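You operate a simulated robot arm through the tools that you are given. There is no shell and no other tool. Be economical: measure what you need, move in short steps, check, and stop when the job is done.

Carry out the task below with a simulated robot arm. There is one attempt and no reset: what you move stays moved.

TASK
Take the orange scrub brush and put it on top of the yellow plate with a lug.

It is judged by the outcome, as a careful person would: the job done as asked, and still so three seconds after it is handed in. It fails if anything else is knocked over, pushed out of place, dropped, spilled or broken.

THE ROBOT
A 7-joint arm with a two-finger parallel gripper, fixed in place. Base frame: the origin is at the foot of the arm, x ahead of it, y to its left, z up; the work surface is at about z = 0. Units: mm, degrees, N and s.
With the tool pointing down near the work surface it reaches from about 240 to 620 mm from the base axis. Its first joint turns from -66.0 to 66.0 degrees. Payload 2.6 kg.
The TCP is the grasp point between the finger pads, 30 mm short of the fingertips. In the tool frame z runs along the fingers and y along their closing line. The gripper opens to 94 mm. The fingers are 28 mm wide and 10 mm thick; the gripper's body (50 by 96 mm) begins 55 mm behind the TCP.
Orientation is told as [roll, pitch, yaw] about the base's x, y, z axes, in that order, counted from this pose: with the fingers straight down and closing along the base's y, the tool's x points along the base's -x, its y along +y and its z along -z.

THE INTERFACE
- The arm moves only by the tool step_arm. Its argument "plan" is a list of rows, each a list of 7 numbers: the turn, a rotation vector about the tool's x, y, z in degrees, then the shift along the tool's x, y, z in m, then the opening, from 0 (shut) to 1 (fully open). In form: [[wx, wy, wz, dx, dy, dz, fingers], ...]. A call has 1 to 10 rows; each row is the pose to reach, as a shift and turn from the pose commanded when the call began, along the tool's axes at that moment. A row lasts 0.2 s, in which the tool goes at most 50 mm and 8.6 degrees; a call with a longer step from one row to the next is refused whole, and so is a gripper value outside its range. Where a pose cannot be reached the arm comes as near as it can. A force on the tool above 40 N (or 10 N above the force at the start of the call, whichever is more), or a blocked arm, ends the call early, and 0.2 s more pass. The fingers move at their own pace (about 72 mm/s each) and stop on an object; they squeeze with about 38 N. The grip force told is the motor's: it shows also when the fingers shut on nothing. Time passes only in rows, and 0.2 s behind the last, so rows that repeat a pose let the fingers close. It gives the time, the measured TCP pose, the force on the tool (base axes), the opening and the grip force at its end, in the units of the frame above (readings bear some noise), and new pictures: "pictures" is both (left out), scene, wrist or none.
- Cameras (640 x 400 px; columns grow to the right, rows downward): "scene" is fixed at [39.9, 434.4, 565.6]; the picture's right is [-0.74, -0.67, 0.00], its down [-0.37, 0.41, -0.83] and it looks along [0.56, -0.62, -0.56] (base axes); focal length 328 px, centre (320, 200). "wrist" rides on the gripper at [76, 14, -102] in the tool frame; the picture's right is [-0.18, 0.98, 0.00], its down [-0.75, -0.14, -0.64] and it looks along [-0.63, -0.12, 0.77] (tool axes); focal length 243 px, centre (320, 200). There is no depth. A picture from a camera that has moved, and an enlarged one, comes with that camera's place and axes in the base frame and with its lens.
- enlarge(camera, box): a new picture of the part [left, top, right, bottom] of that camera's present view, enlarged. It takes no simulated time.
- finish_job(): hands the job in; it is judged then, once.

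Go step by step. Nothing tells you positions but the pictures and the camera data: compare them with the known pose of the tool, close in by small moves and look again before you grip or let go. The budget is 90 turns and 170 pictures, counting those below and the enlarged ones. Unless the task says otherwise, let go and move clear before handing in, and close with one line.

The tools are called after "Call:" by a JSON object that holds its "op" and its "data". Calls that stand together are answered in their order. step_arm: Moves the arm, as the interface text tells. Its arguments: {"type":"object","properties":{"plan":{"type":"array"},"pictures":{"type":"string","enum":["both","scene","wrist","none"]}},"required":["plan"]} The other tools are called the same way: enlarge (camera, box) takes an enlarged picture of a part of a camera's view; finish_job () hands the job in.

At the start:

```text
clock: 0.0
tcp_pos: [456.9, -1.4, 297.2]
ee_rot: [0.0, -0.1, 0.0]
contact_force: [-0.3, 0.1, -0.9]
width: 94.1
gripper_force: 0.0
```

scene: 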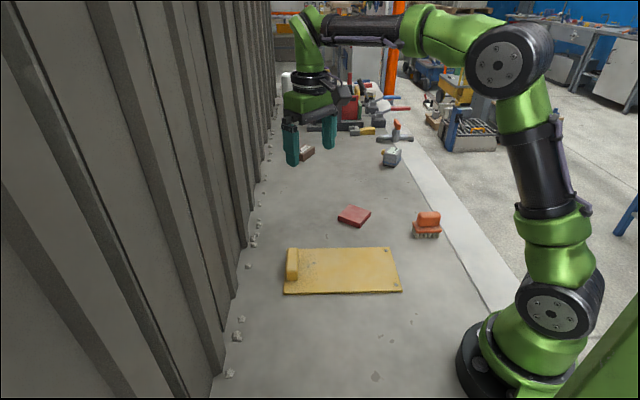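
wrist: 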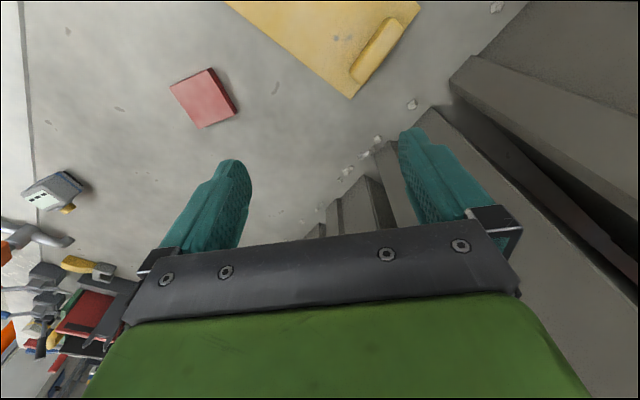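

The orange brush is on the right of the scene view, near (290, -275), and the yellow plate is nearer the camera. I'll enlarge both before measuring.

Call:
{"op": "enlarge", "data": {"camera": "scene", "box": [390, 195, 470, 245]}}

Call:
{"op": "enlarge", "data": {"camera": "scene", "box": [260, 190, 452, 310]}}

```text
8.00 times, centred on (430, 220) of scene
camera zoom: at [39.9, 434.4, 565.6], right [-0.74, -0.67, 0.0], down [-0.37, 0.41, -0.83], along [0.56, -0.62, -0.56], focal length 2622 px, centre (-560, 40)
```

zoom: 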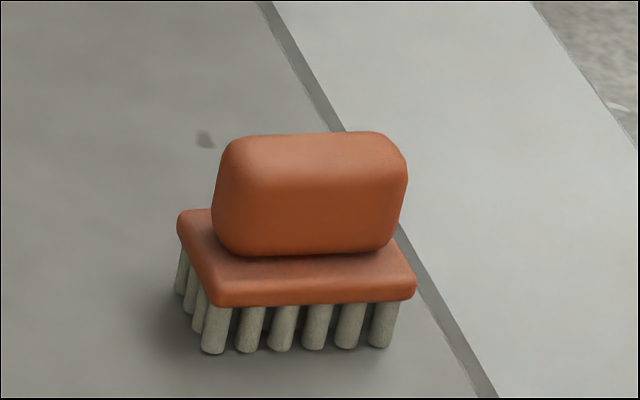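

```text
3.33 times, centred on (356, 250) of scene
camera zoom: at [39.9, 434.4, 565.6], right [-0.74, -0.67, 0.0], down [-0.37, 0.41, -0.83], along [0.56, -0.62, -0.56], focal length 1093 px, centre (200, 33)
```

zoom: 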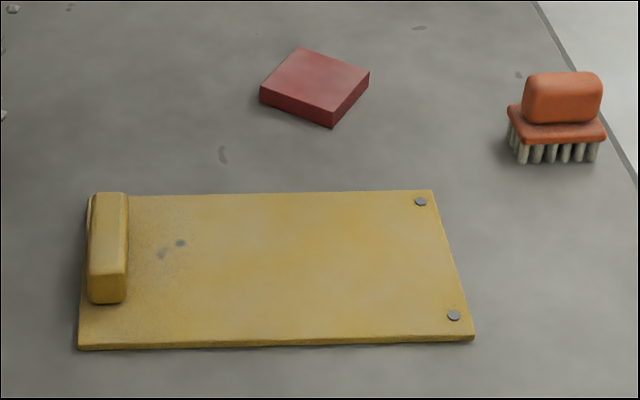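

The brush's long axis runs at about 45° in the base frame, with its centre near (289, -256), the board top at z≈32 and the handle top at ≈66. The plate centre is near (370, -5). I'll move above the brush with the tool turned 45°.

Call:
{"op": "step_arm", "data": {"plan": [[0, 0, -5.6, 0.021, -0.0318, 0.0125, 1], [0, 0, -11.2, 0.042, -0.0636, 0.025, 1], [0, 0, -16.8, 0.063, -0.0954, 0.0375, 1], [0, 0, -22.5, 0.084, -0.1273, 0.05, 1], [0, 0, -28.1, 0.105, -0.159, 0.0625, 1], [0, 0, -33.7, 0.126, -0.191, 0.075, 1], [0, 0, -39.4, 0.147, -0.2228, 0.0875, 1], [0, 0, -45, 0.168, -0.2546, 0.1, 1], [0, 0, -45, 0.168, -0.2546, 0.1, 1]]}}

```text
clock: 2.0
tcp_pos: [289.6, -256.4, 197.9]
ee_rot: [0.0, 0.0, 45.0]
contact_force: [0.5, 0.3, -0.5]
width: 93.9
gripper_force: 0.0
camera wrist: at [225.8, -299.8, 301.1], right [-0.57, 0.82, 0.0], down [0.63, 0.43, 0.64], along [0.53, 0.36, -0.77], focal length 243 px, centre (320, 200)
```

scene: 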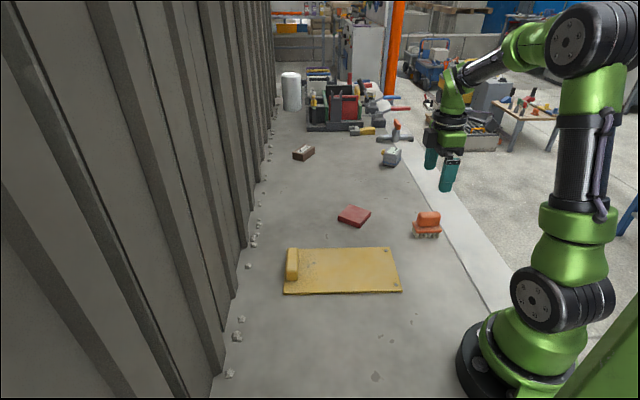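
wrist: 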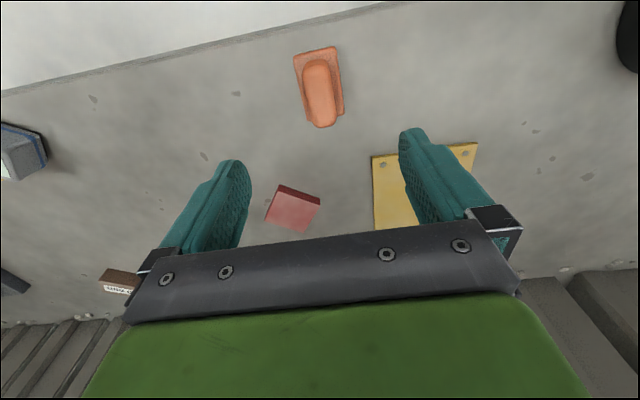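

The wrist view shows the brush just ahead, close to where I estimated. I'll enlarge it to refine its centre and yaw.

Call:
{"op": "enlarge", "data": {"camera": "wrist", "box": [240, 35, 400, 135]}}

```text
4.00 times, centred on (320, 85) of wrist
camera zoom: at [225.8, -299.8, 301.1], right [-0.57, 0.82, 0.0], down [0.63, 0.43, 0.64], along [0.53, 0.36, -0.77], focal length 970 px, centre (320, 660)
```

zoom: 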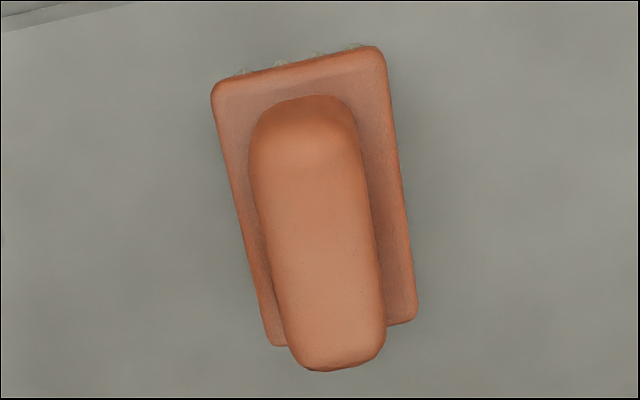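

The refined board centre is (286, -258.5), yaw 45°, with the handle about 27 mm wide. I'll descend partway and check.

Call:
{"op": "step_arm", "data": {"plan": [[0, 0, 0, 0.004, 0.001, 0.03, 1], [0, 0, 0, 0.004, 0.001, 0.06, 1], [0, 0, 0, 0.004, 0.001, 0.09, 1], [0, 0, 0, 0.004, 0.001, 0.108, 1], [0, 0, 0, 0.004, 0.001, 0.108, 1]]}}

Call:
{"op": "enlarge", "data": {"camera": "scene", "box": [374, 175, 486, 245]}}

```text
clock: 3.2
tcp_pos: [287.9, -257.5, 89.0]
ee_rot: [0.0, 0.0, 45.1]
contact_force: [-0.7, -0.3, -0.2]
width: 93.7
gripper_force: 0.0
camera wrist: at [223.1, -301.6, 192.3], right [-0.56, 0.83, 0.0], down [0.63, 0.43, 0.64], along [0.53, 0.36, -0.77], focal length 243 px, centre (320, 200)
```

scene: 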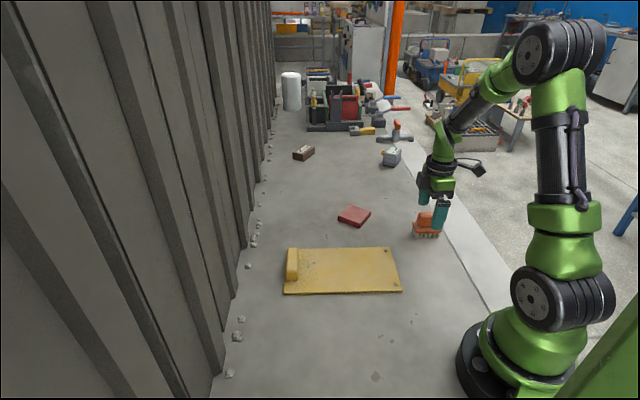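
wrist: 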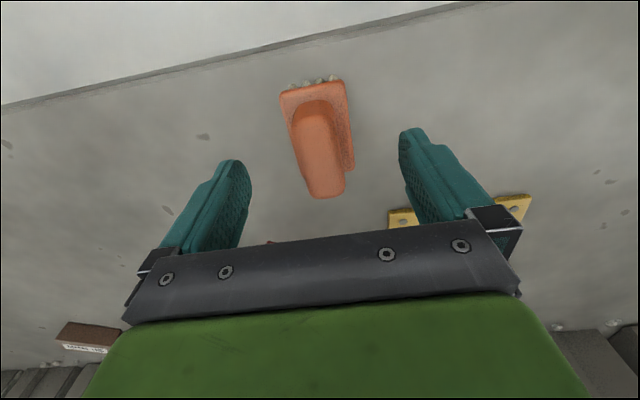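

```text
5.71 times, centred on (430, 210) of scene
camera zoom: at [40.0, 434.4, 565.6], right [-0.74, -0.67, 0.0], down [-0.37, 0.41, -0.83], along [0.56, -0.62, -0.56], focal length 1873 px, centre (-309, 143)
```

zoom: 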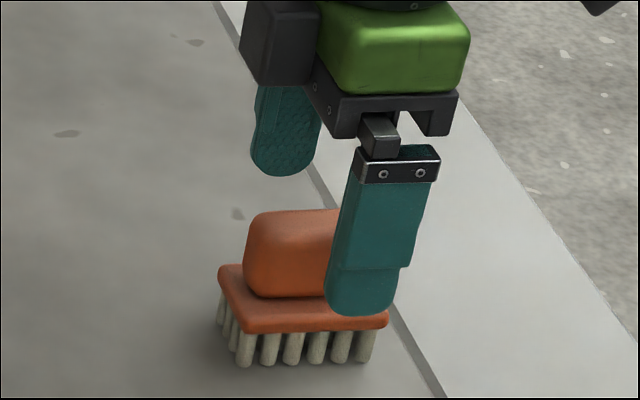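

The fingers straddle the handle. I'll descend 20 mm, leaving the tips just above the board, and check before closing.

Call:
{"op": "step_arm", "data": {"plan": [[0, 0, 0, 0.001, 0.001, 0.01, 1], [0, 0, 0, 0.001, 0.001, 0.02, 1], [0, 0, 0, 0.001, 0.001, 0.02, 1]], "pictures": "none"}}

Call:
{"op": "enlarge", "data": {"camera": "scene", "box": [374, 175, 486, 245]}}

Call:
{"op": "enlarge", "data": {"camera": "wrist", "box": [160, 50, 480, 250]}}

```text
clock: 4.0
tcp_pos: [285.2, -257.7, 70.1]
ee_rot: [0.1, 0.0, 45.2]
contact_force: [-0.1, 0.7, 0.0]
width: 93.8
gripper_force: 0.1
```

```text
5.71 times, centred on (430, 210) of scene
camera zoom: at [39.9, 434.4, 565.6], right [-0.74, -0.67, 0.0], down [-0.37, 0.41, -0.83], along [0.56, -0.62, -0.56], focal length 1873 px, centre (-309, 143)
```

zoom: 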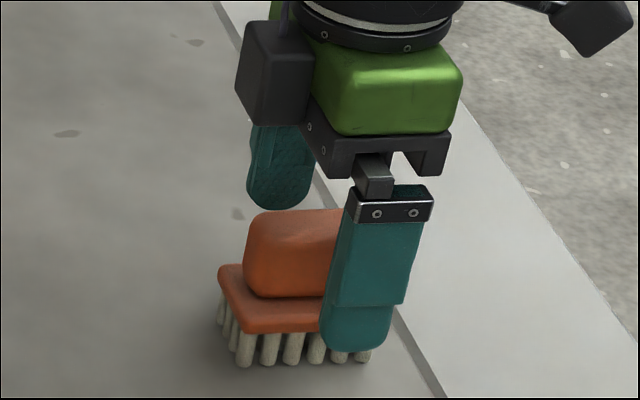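

```text
2.00 times, centred on (320, 150) of wrist
camera zoom: at [221.8, -301.6, 173.2], right [-0.57, 0.82, 0.0], down [0.63, 0.43, 0.64], along [0.53, 0.36, -0.77], focal length 485 px, centre (320, 300)
```

zoom: 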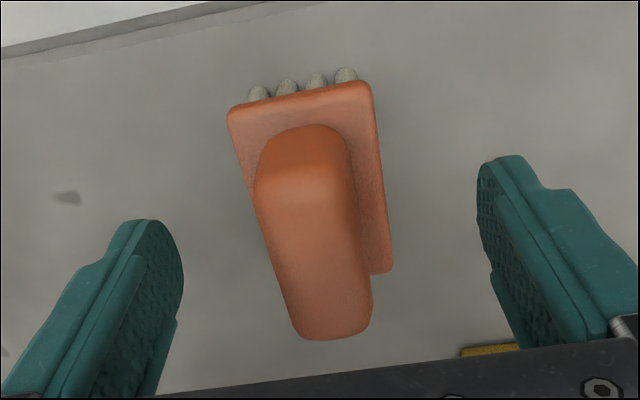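

The fingers are centred on the handle. Closing now.

Call:
{"op": "step_arm", "data": {"plan": [[0, 0, 0, 0, 0, 0.0, 0.6], [0, 0, 0, 0, 0, 0, 0.3], [0, 0, 0, 0, 0, 0, 0.1], [0, 0, 0, 0, 0, 0, 0.1], [0, 0, 0, 0, 0, 0, 0.1]]}}

Call:
{"op": "enlarge", "data": {"camera": "scene", "box": [374, 175, 486, 245]}}

```text
clock: 5.2
tcp_pos: [286.5, -258.1, 70.5]
ee_rot: [0.0, 0.0, 45.1]
contact_force: [-0.1, 0.1, -0.5]
width: 29.8
gripper_force: 37.8
camera wrist: at [221.7, -301.7, 173.4], right [-0.57, 0.82, 0.0], down [0.63, 0.43, 0.64], along [0.53, 0.36, -0.77], focal length 243 px, centre (320, 200)
```

scene: 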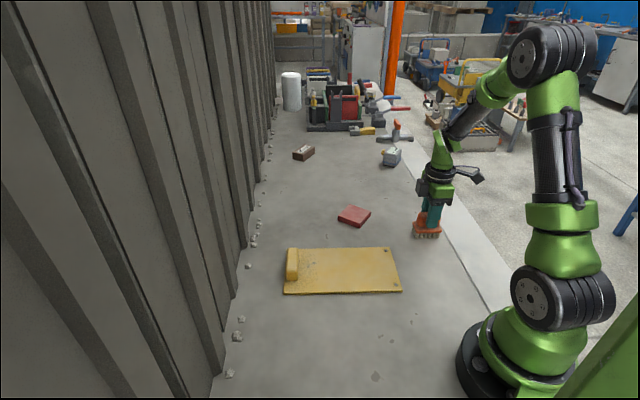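
wrist: 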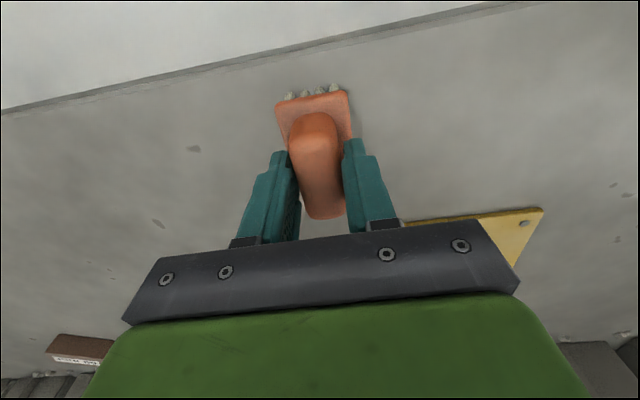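

```text
5.71 times, centred on (430, 210) of scene
camera zoom: at [40.0, 434.4, 565.6], right [-0.74, -0.67, 0.0], down [-0.37, 0.41, -0.83], along [0.56, -0.62, -0.56], focal length 1873 px, centre (-309, 143)
```

zoom: 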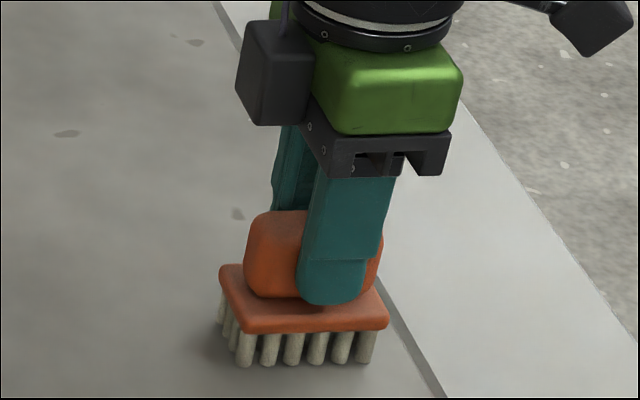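

The grip is firm at about 30 mm width. I'll lift and carry the brush over the middle of the plate.

Call:
{"op": "step_arm", "data": {"plan": [[0, 0, 0, 0, 0, -0.025, 0.1], [0, 0, 0, 0, 0, -0.06, 0.1], [0, 0, 0, -0.02, 0.011, -0.07, 0.1], [0, 0, 0, -0.053, 0.03, -0.07, 0.1], [0, 0, 0, -0.088, 0.0495, -0.07, 0.1], [0, 0, 0, -0.123, 0.069, -0.07, 0.1], [0, 0, 0, -0.158, 0.0888, -0.07, 0.1], [0, 0, 0, -0.193, 0.1085, -0.07, 0.1], [0, 0, 0, -0.211, 0.1185, -0.07, 0.1], [0, 0, 0, -0.211, 0.1185, -0.07, 0.1]]}}

Call:
{"op": "enlarge", "data": {"camera": "scene", "box": [260, 180, 452, 300]}}

```text
clock: 7.4
tcp_pos: [352.5, -24.8, 137.8]
ee_rot: [0.0, 0.0, 44.9]
contact_force: [0.0, 0.5, -1.3]
width: 29.7
gripper_force: 37.6
camera wrist: at [288.0, -68.2, 241.5], right [-0.57, 0.82, 0.0], down [0.63, 0.43, 0.64], along [0.53, 0.36, -0.77], focal length 243 px, centre (320, 200)
```

scene: 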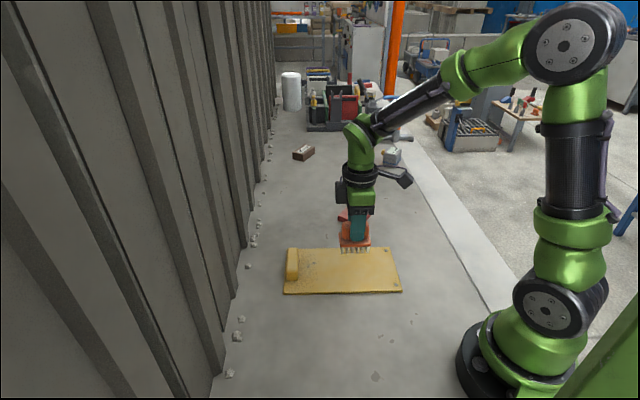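
wrist: 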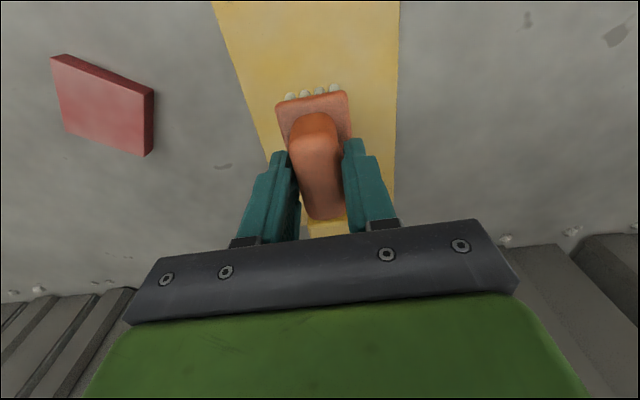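

```text
3.33 times, centred on (356, 240) of scene
camera zoom: at [39.9, 434.4, 565.6], right [-0.74, -0.67, 0.0], down [-0.37, 0.41, -0.83], along [0.56, -0.62, -0.56], focal length 1093 px, centre (200, 67)
```

zoom: 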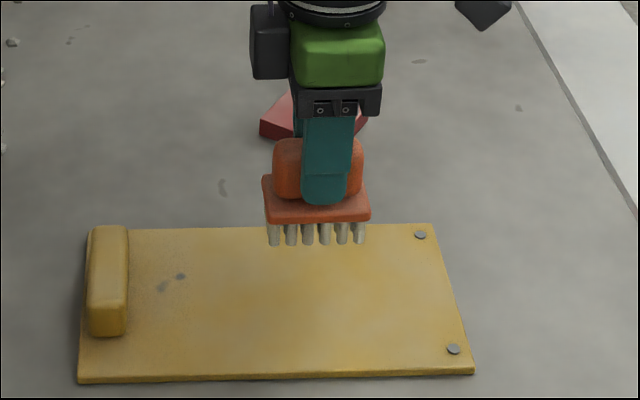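

The brush hangs over the plate's middle, clear of the lug. I'll lower it to just above the plate.

Call:
{"op": "step_arm", "data": {"plan": [[0, 0, 0, 0, 0, 0.02, 0.1], [0, 0, 0, 0, 0, 0.04, 0.1], [0, 0, 0, 0, 0, 0.054, 0.1], [0, 0, 0, 0, 0, 0.054, 0.1]], "pictures": "none"}}

Call:
{"op": "enlarge", "data": {"camera": "scene", "box": [284, 220, 412, 300]}}

```text
clock: 8.4
tcp_pos: [351.1, -25.1, 83.9]
ee_rot: [0.0, 0.0, 45.0]
contact_force: [0.0, -0.2, -1.7]
width: 29.6
gripper_force: 38.1
```

```text
5.00 times, centred on (348, 260) of scene
camera zoom: at [40.0, 434.4, 565.6], right [-0.74, -0.67, 0.0], down [-0.37, 0.41, -0.83], along [0.56, -0.62, -0.56], focal length 1639 px, centre (180, -100)
```

zoom: 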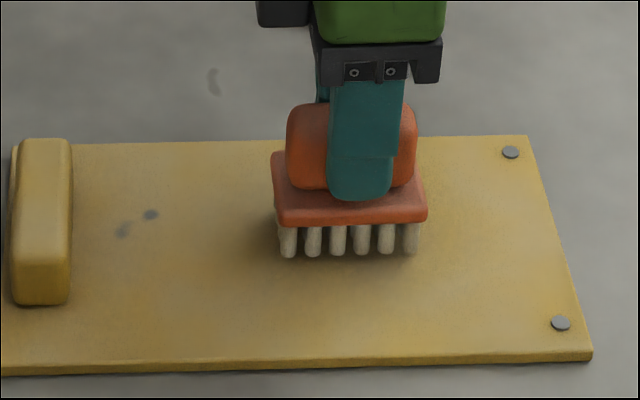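

A small gap remains. I'll creep down in small steps and watch the force.

Call:
{"op": "step_arm", "data": {"plan": [[0, 0, 0, 0, 0, 0.002, 0.1], [0, 0, 0, 0, 0, 0.004, 0.1], [0, 0, 0, 0, 0, 0.006, 0.1], [0, 0, 0, 0, 0, 0.006, 0.1]], "pictures": "none"}}

Call:
{"op": "enlarge", "data": {"camera": "scene", "box": [324, 240, 388, 280]}}

```text
clock: 9.4
tcp_pos: [349.3, -26.0, 79.0]
ee_rot: [-0.1, 0.0, 45.0]
contact_force: [-0.3, 1.0, -1.1]
width: 30.2
gripper_force: 38.5
```

```text
10.00 times, centred on (356, 260) of scene
camera zoom: at [40.0, 434.4, 565.6], right [-0.74, -0.67, 0.0], down [-0.37, 0.41, -0.83], along [0.56, -0.62, -0.56], focal length 3278 px, centre (-40, -400)
```

zoom: 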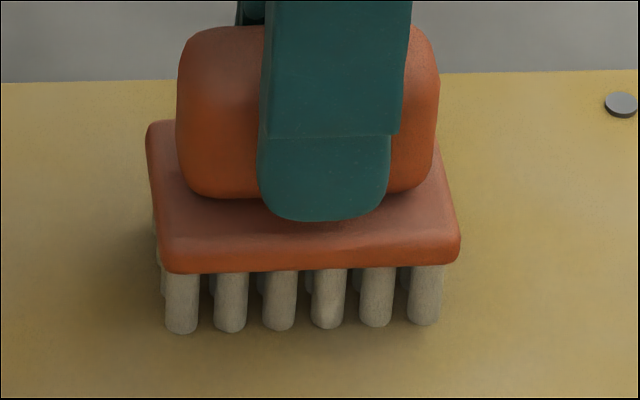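

No contact force yet and the gap is tiny, so I'll go down another 2 mm.

Call:
{"op": "step_arm", "data": {"plan": [[0, 0, 0, 0, 0, 0.001, 0.1], [0, 0, 0, 0, 0, 0.002, 0.1], [0, 0, 0, 0, 0, 0.002, 0.1]], "pictures": "none"}}

```text
clock: 10.2
tcp_pos: [350.8, -27.4, 77.7]
ee_rot: [-0.1, -0.1, 45.0]
contact_force: [-5.9, 1.2, 28.5]
width: 29.5
gripper_force: 38.0
```

The brush is down on the plate (28 N). I'll ease off slightly, open the fingers and rise.

Call:
{"op": "step_arm", "data": {"plan": [[0, 0, 0, 0, 0, -0.0007, 0.1], [0, 0, 0, 0, 0, -0.001, 0.1], [0, 0, 0, 0, 0, -0.001, 0.4], [0, 0, 0, 0, 0, -0.001, 0.7], [0, 0, 0, 0, 0, -0.001, 0.7]], "pictures": "none"}}

Call:
{"op": "enlarge", "data": {"camera": "scene", "box": [284, 220, 412, 300]}}

```text
clock: 11.4
tcp_pos: [349.4, -25.6, 77.8]
ee_rot: [0.0, 0.0, 44.9]
contact_force: [0.3, 0.3, -0.6]
width: 65.6
gripper_force: 0.0
```

```text
5.00 times, centred on (348, 260) of scene
camera zoom: at [39.9, 434.4, 565.6], right [-0.74, -0.67, 0.0], down [-0.37, 0.41, -0.83], along [0.56, -0.62, -0.56], focal length 1639 px, centre (180, -100)
```

zoom: 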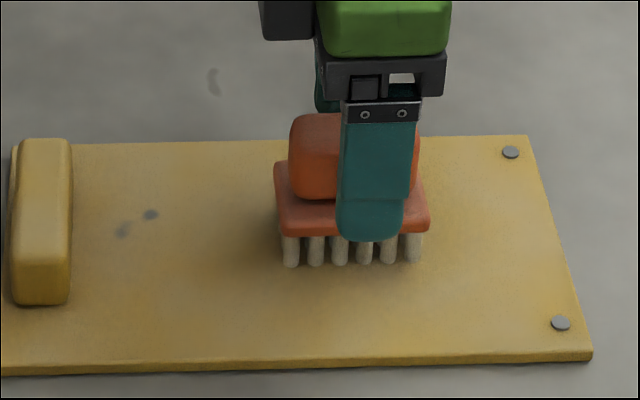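

The brush is released and standing on the plate. I'll raise the arm clear.

Call:
{"op": "step_arm", "data": {"plan": [[0, 0, 0, 0, 0, -0.02, 0.7], [0, 0, 0, 0, 0, -0.05, 0.7], [0, 0, 0, 0, 0, -0.09, 0.7], [0, 0, 0, 0, 0, -0.13, 0.7], [0, 0, 0, 0, 0, -0.16, 0.7], [0, 0, 0, 0, 0, -0.16, 0.7]]}}

Call:
{"op": "enlarge", "data": {"camera": "scene", "box": [260, 180, 452, 300]}}

```text
clock: 12.8
tcp_pos: [349.3, -26.5, 236.7]
ee_rot: [0.0, 0.0, 45.1]
contact_force: [-0.1, 0.9, 1.2]
width: 65.7
gripper_force: 0.1
camera wrist: at [285.2, -69.7, 340.6], right [-0.57, 0.82, 0.0], down [0.63, 0.43, 0.64], along [0.53, 0.36, -0.77], focal length 243 px, centre (320, 200)
```

scene: 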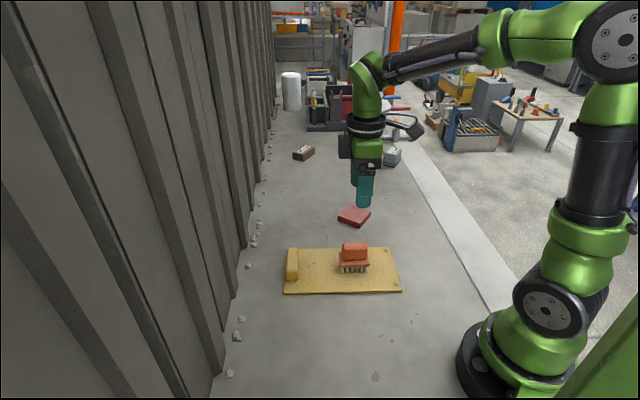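
wrist: 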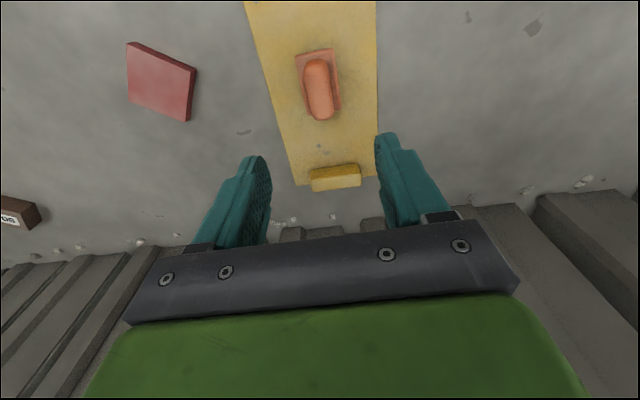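

```text
3.33 times, centred on (356, 240) of scene
camera zoom: at [39.9, 434.4, 565.6], right [-0.74, -0.67, 0.0], down [-0.37, 0.41, -0.83], along [0.56, -0.62, -0.56], focal length 1093 px, centre (200, 67)
```

zoom: 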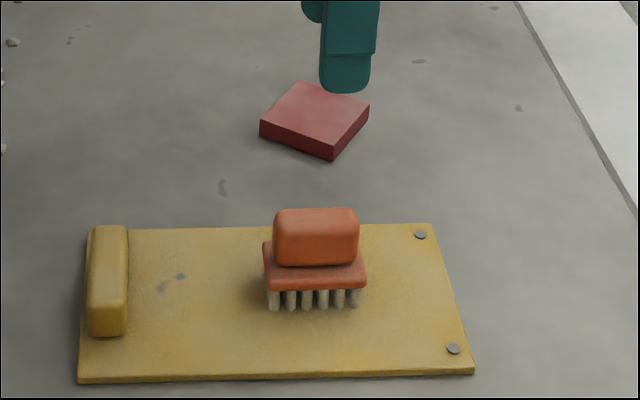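

The brush stands upright on the plate, nothing else has moved, and the arm is clear. Handing in.

Call:
{"op": "finish_job", "data": {}}

```text
The job is handed in.
```

The orange scrub brush is standing upright in the middle of the yellow plate with a lug, and nothing else was moved.
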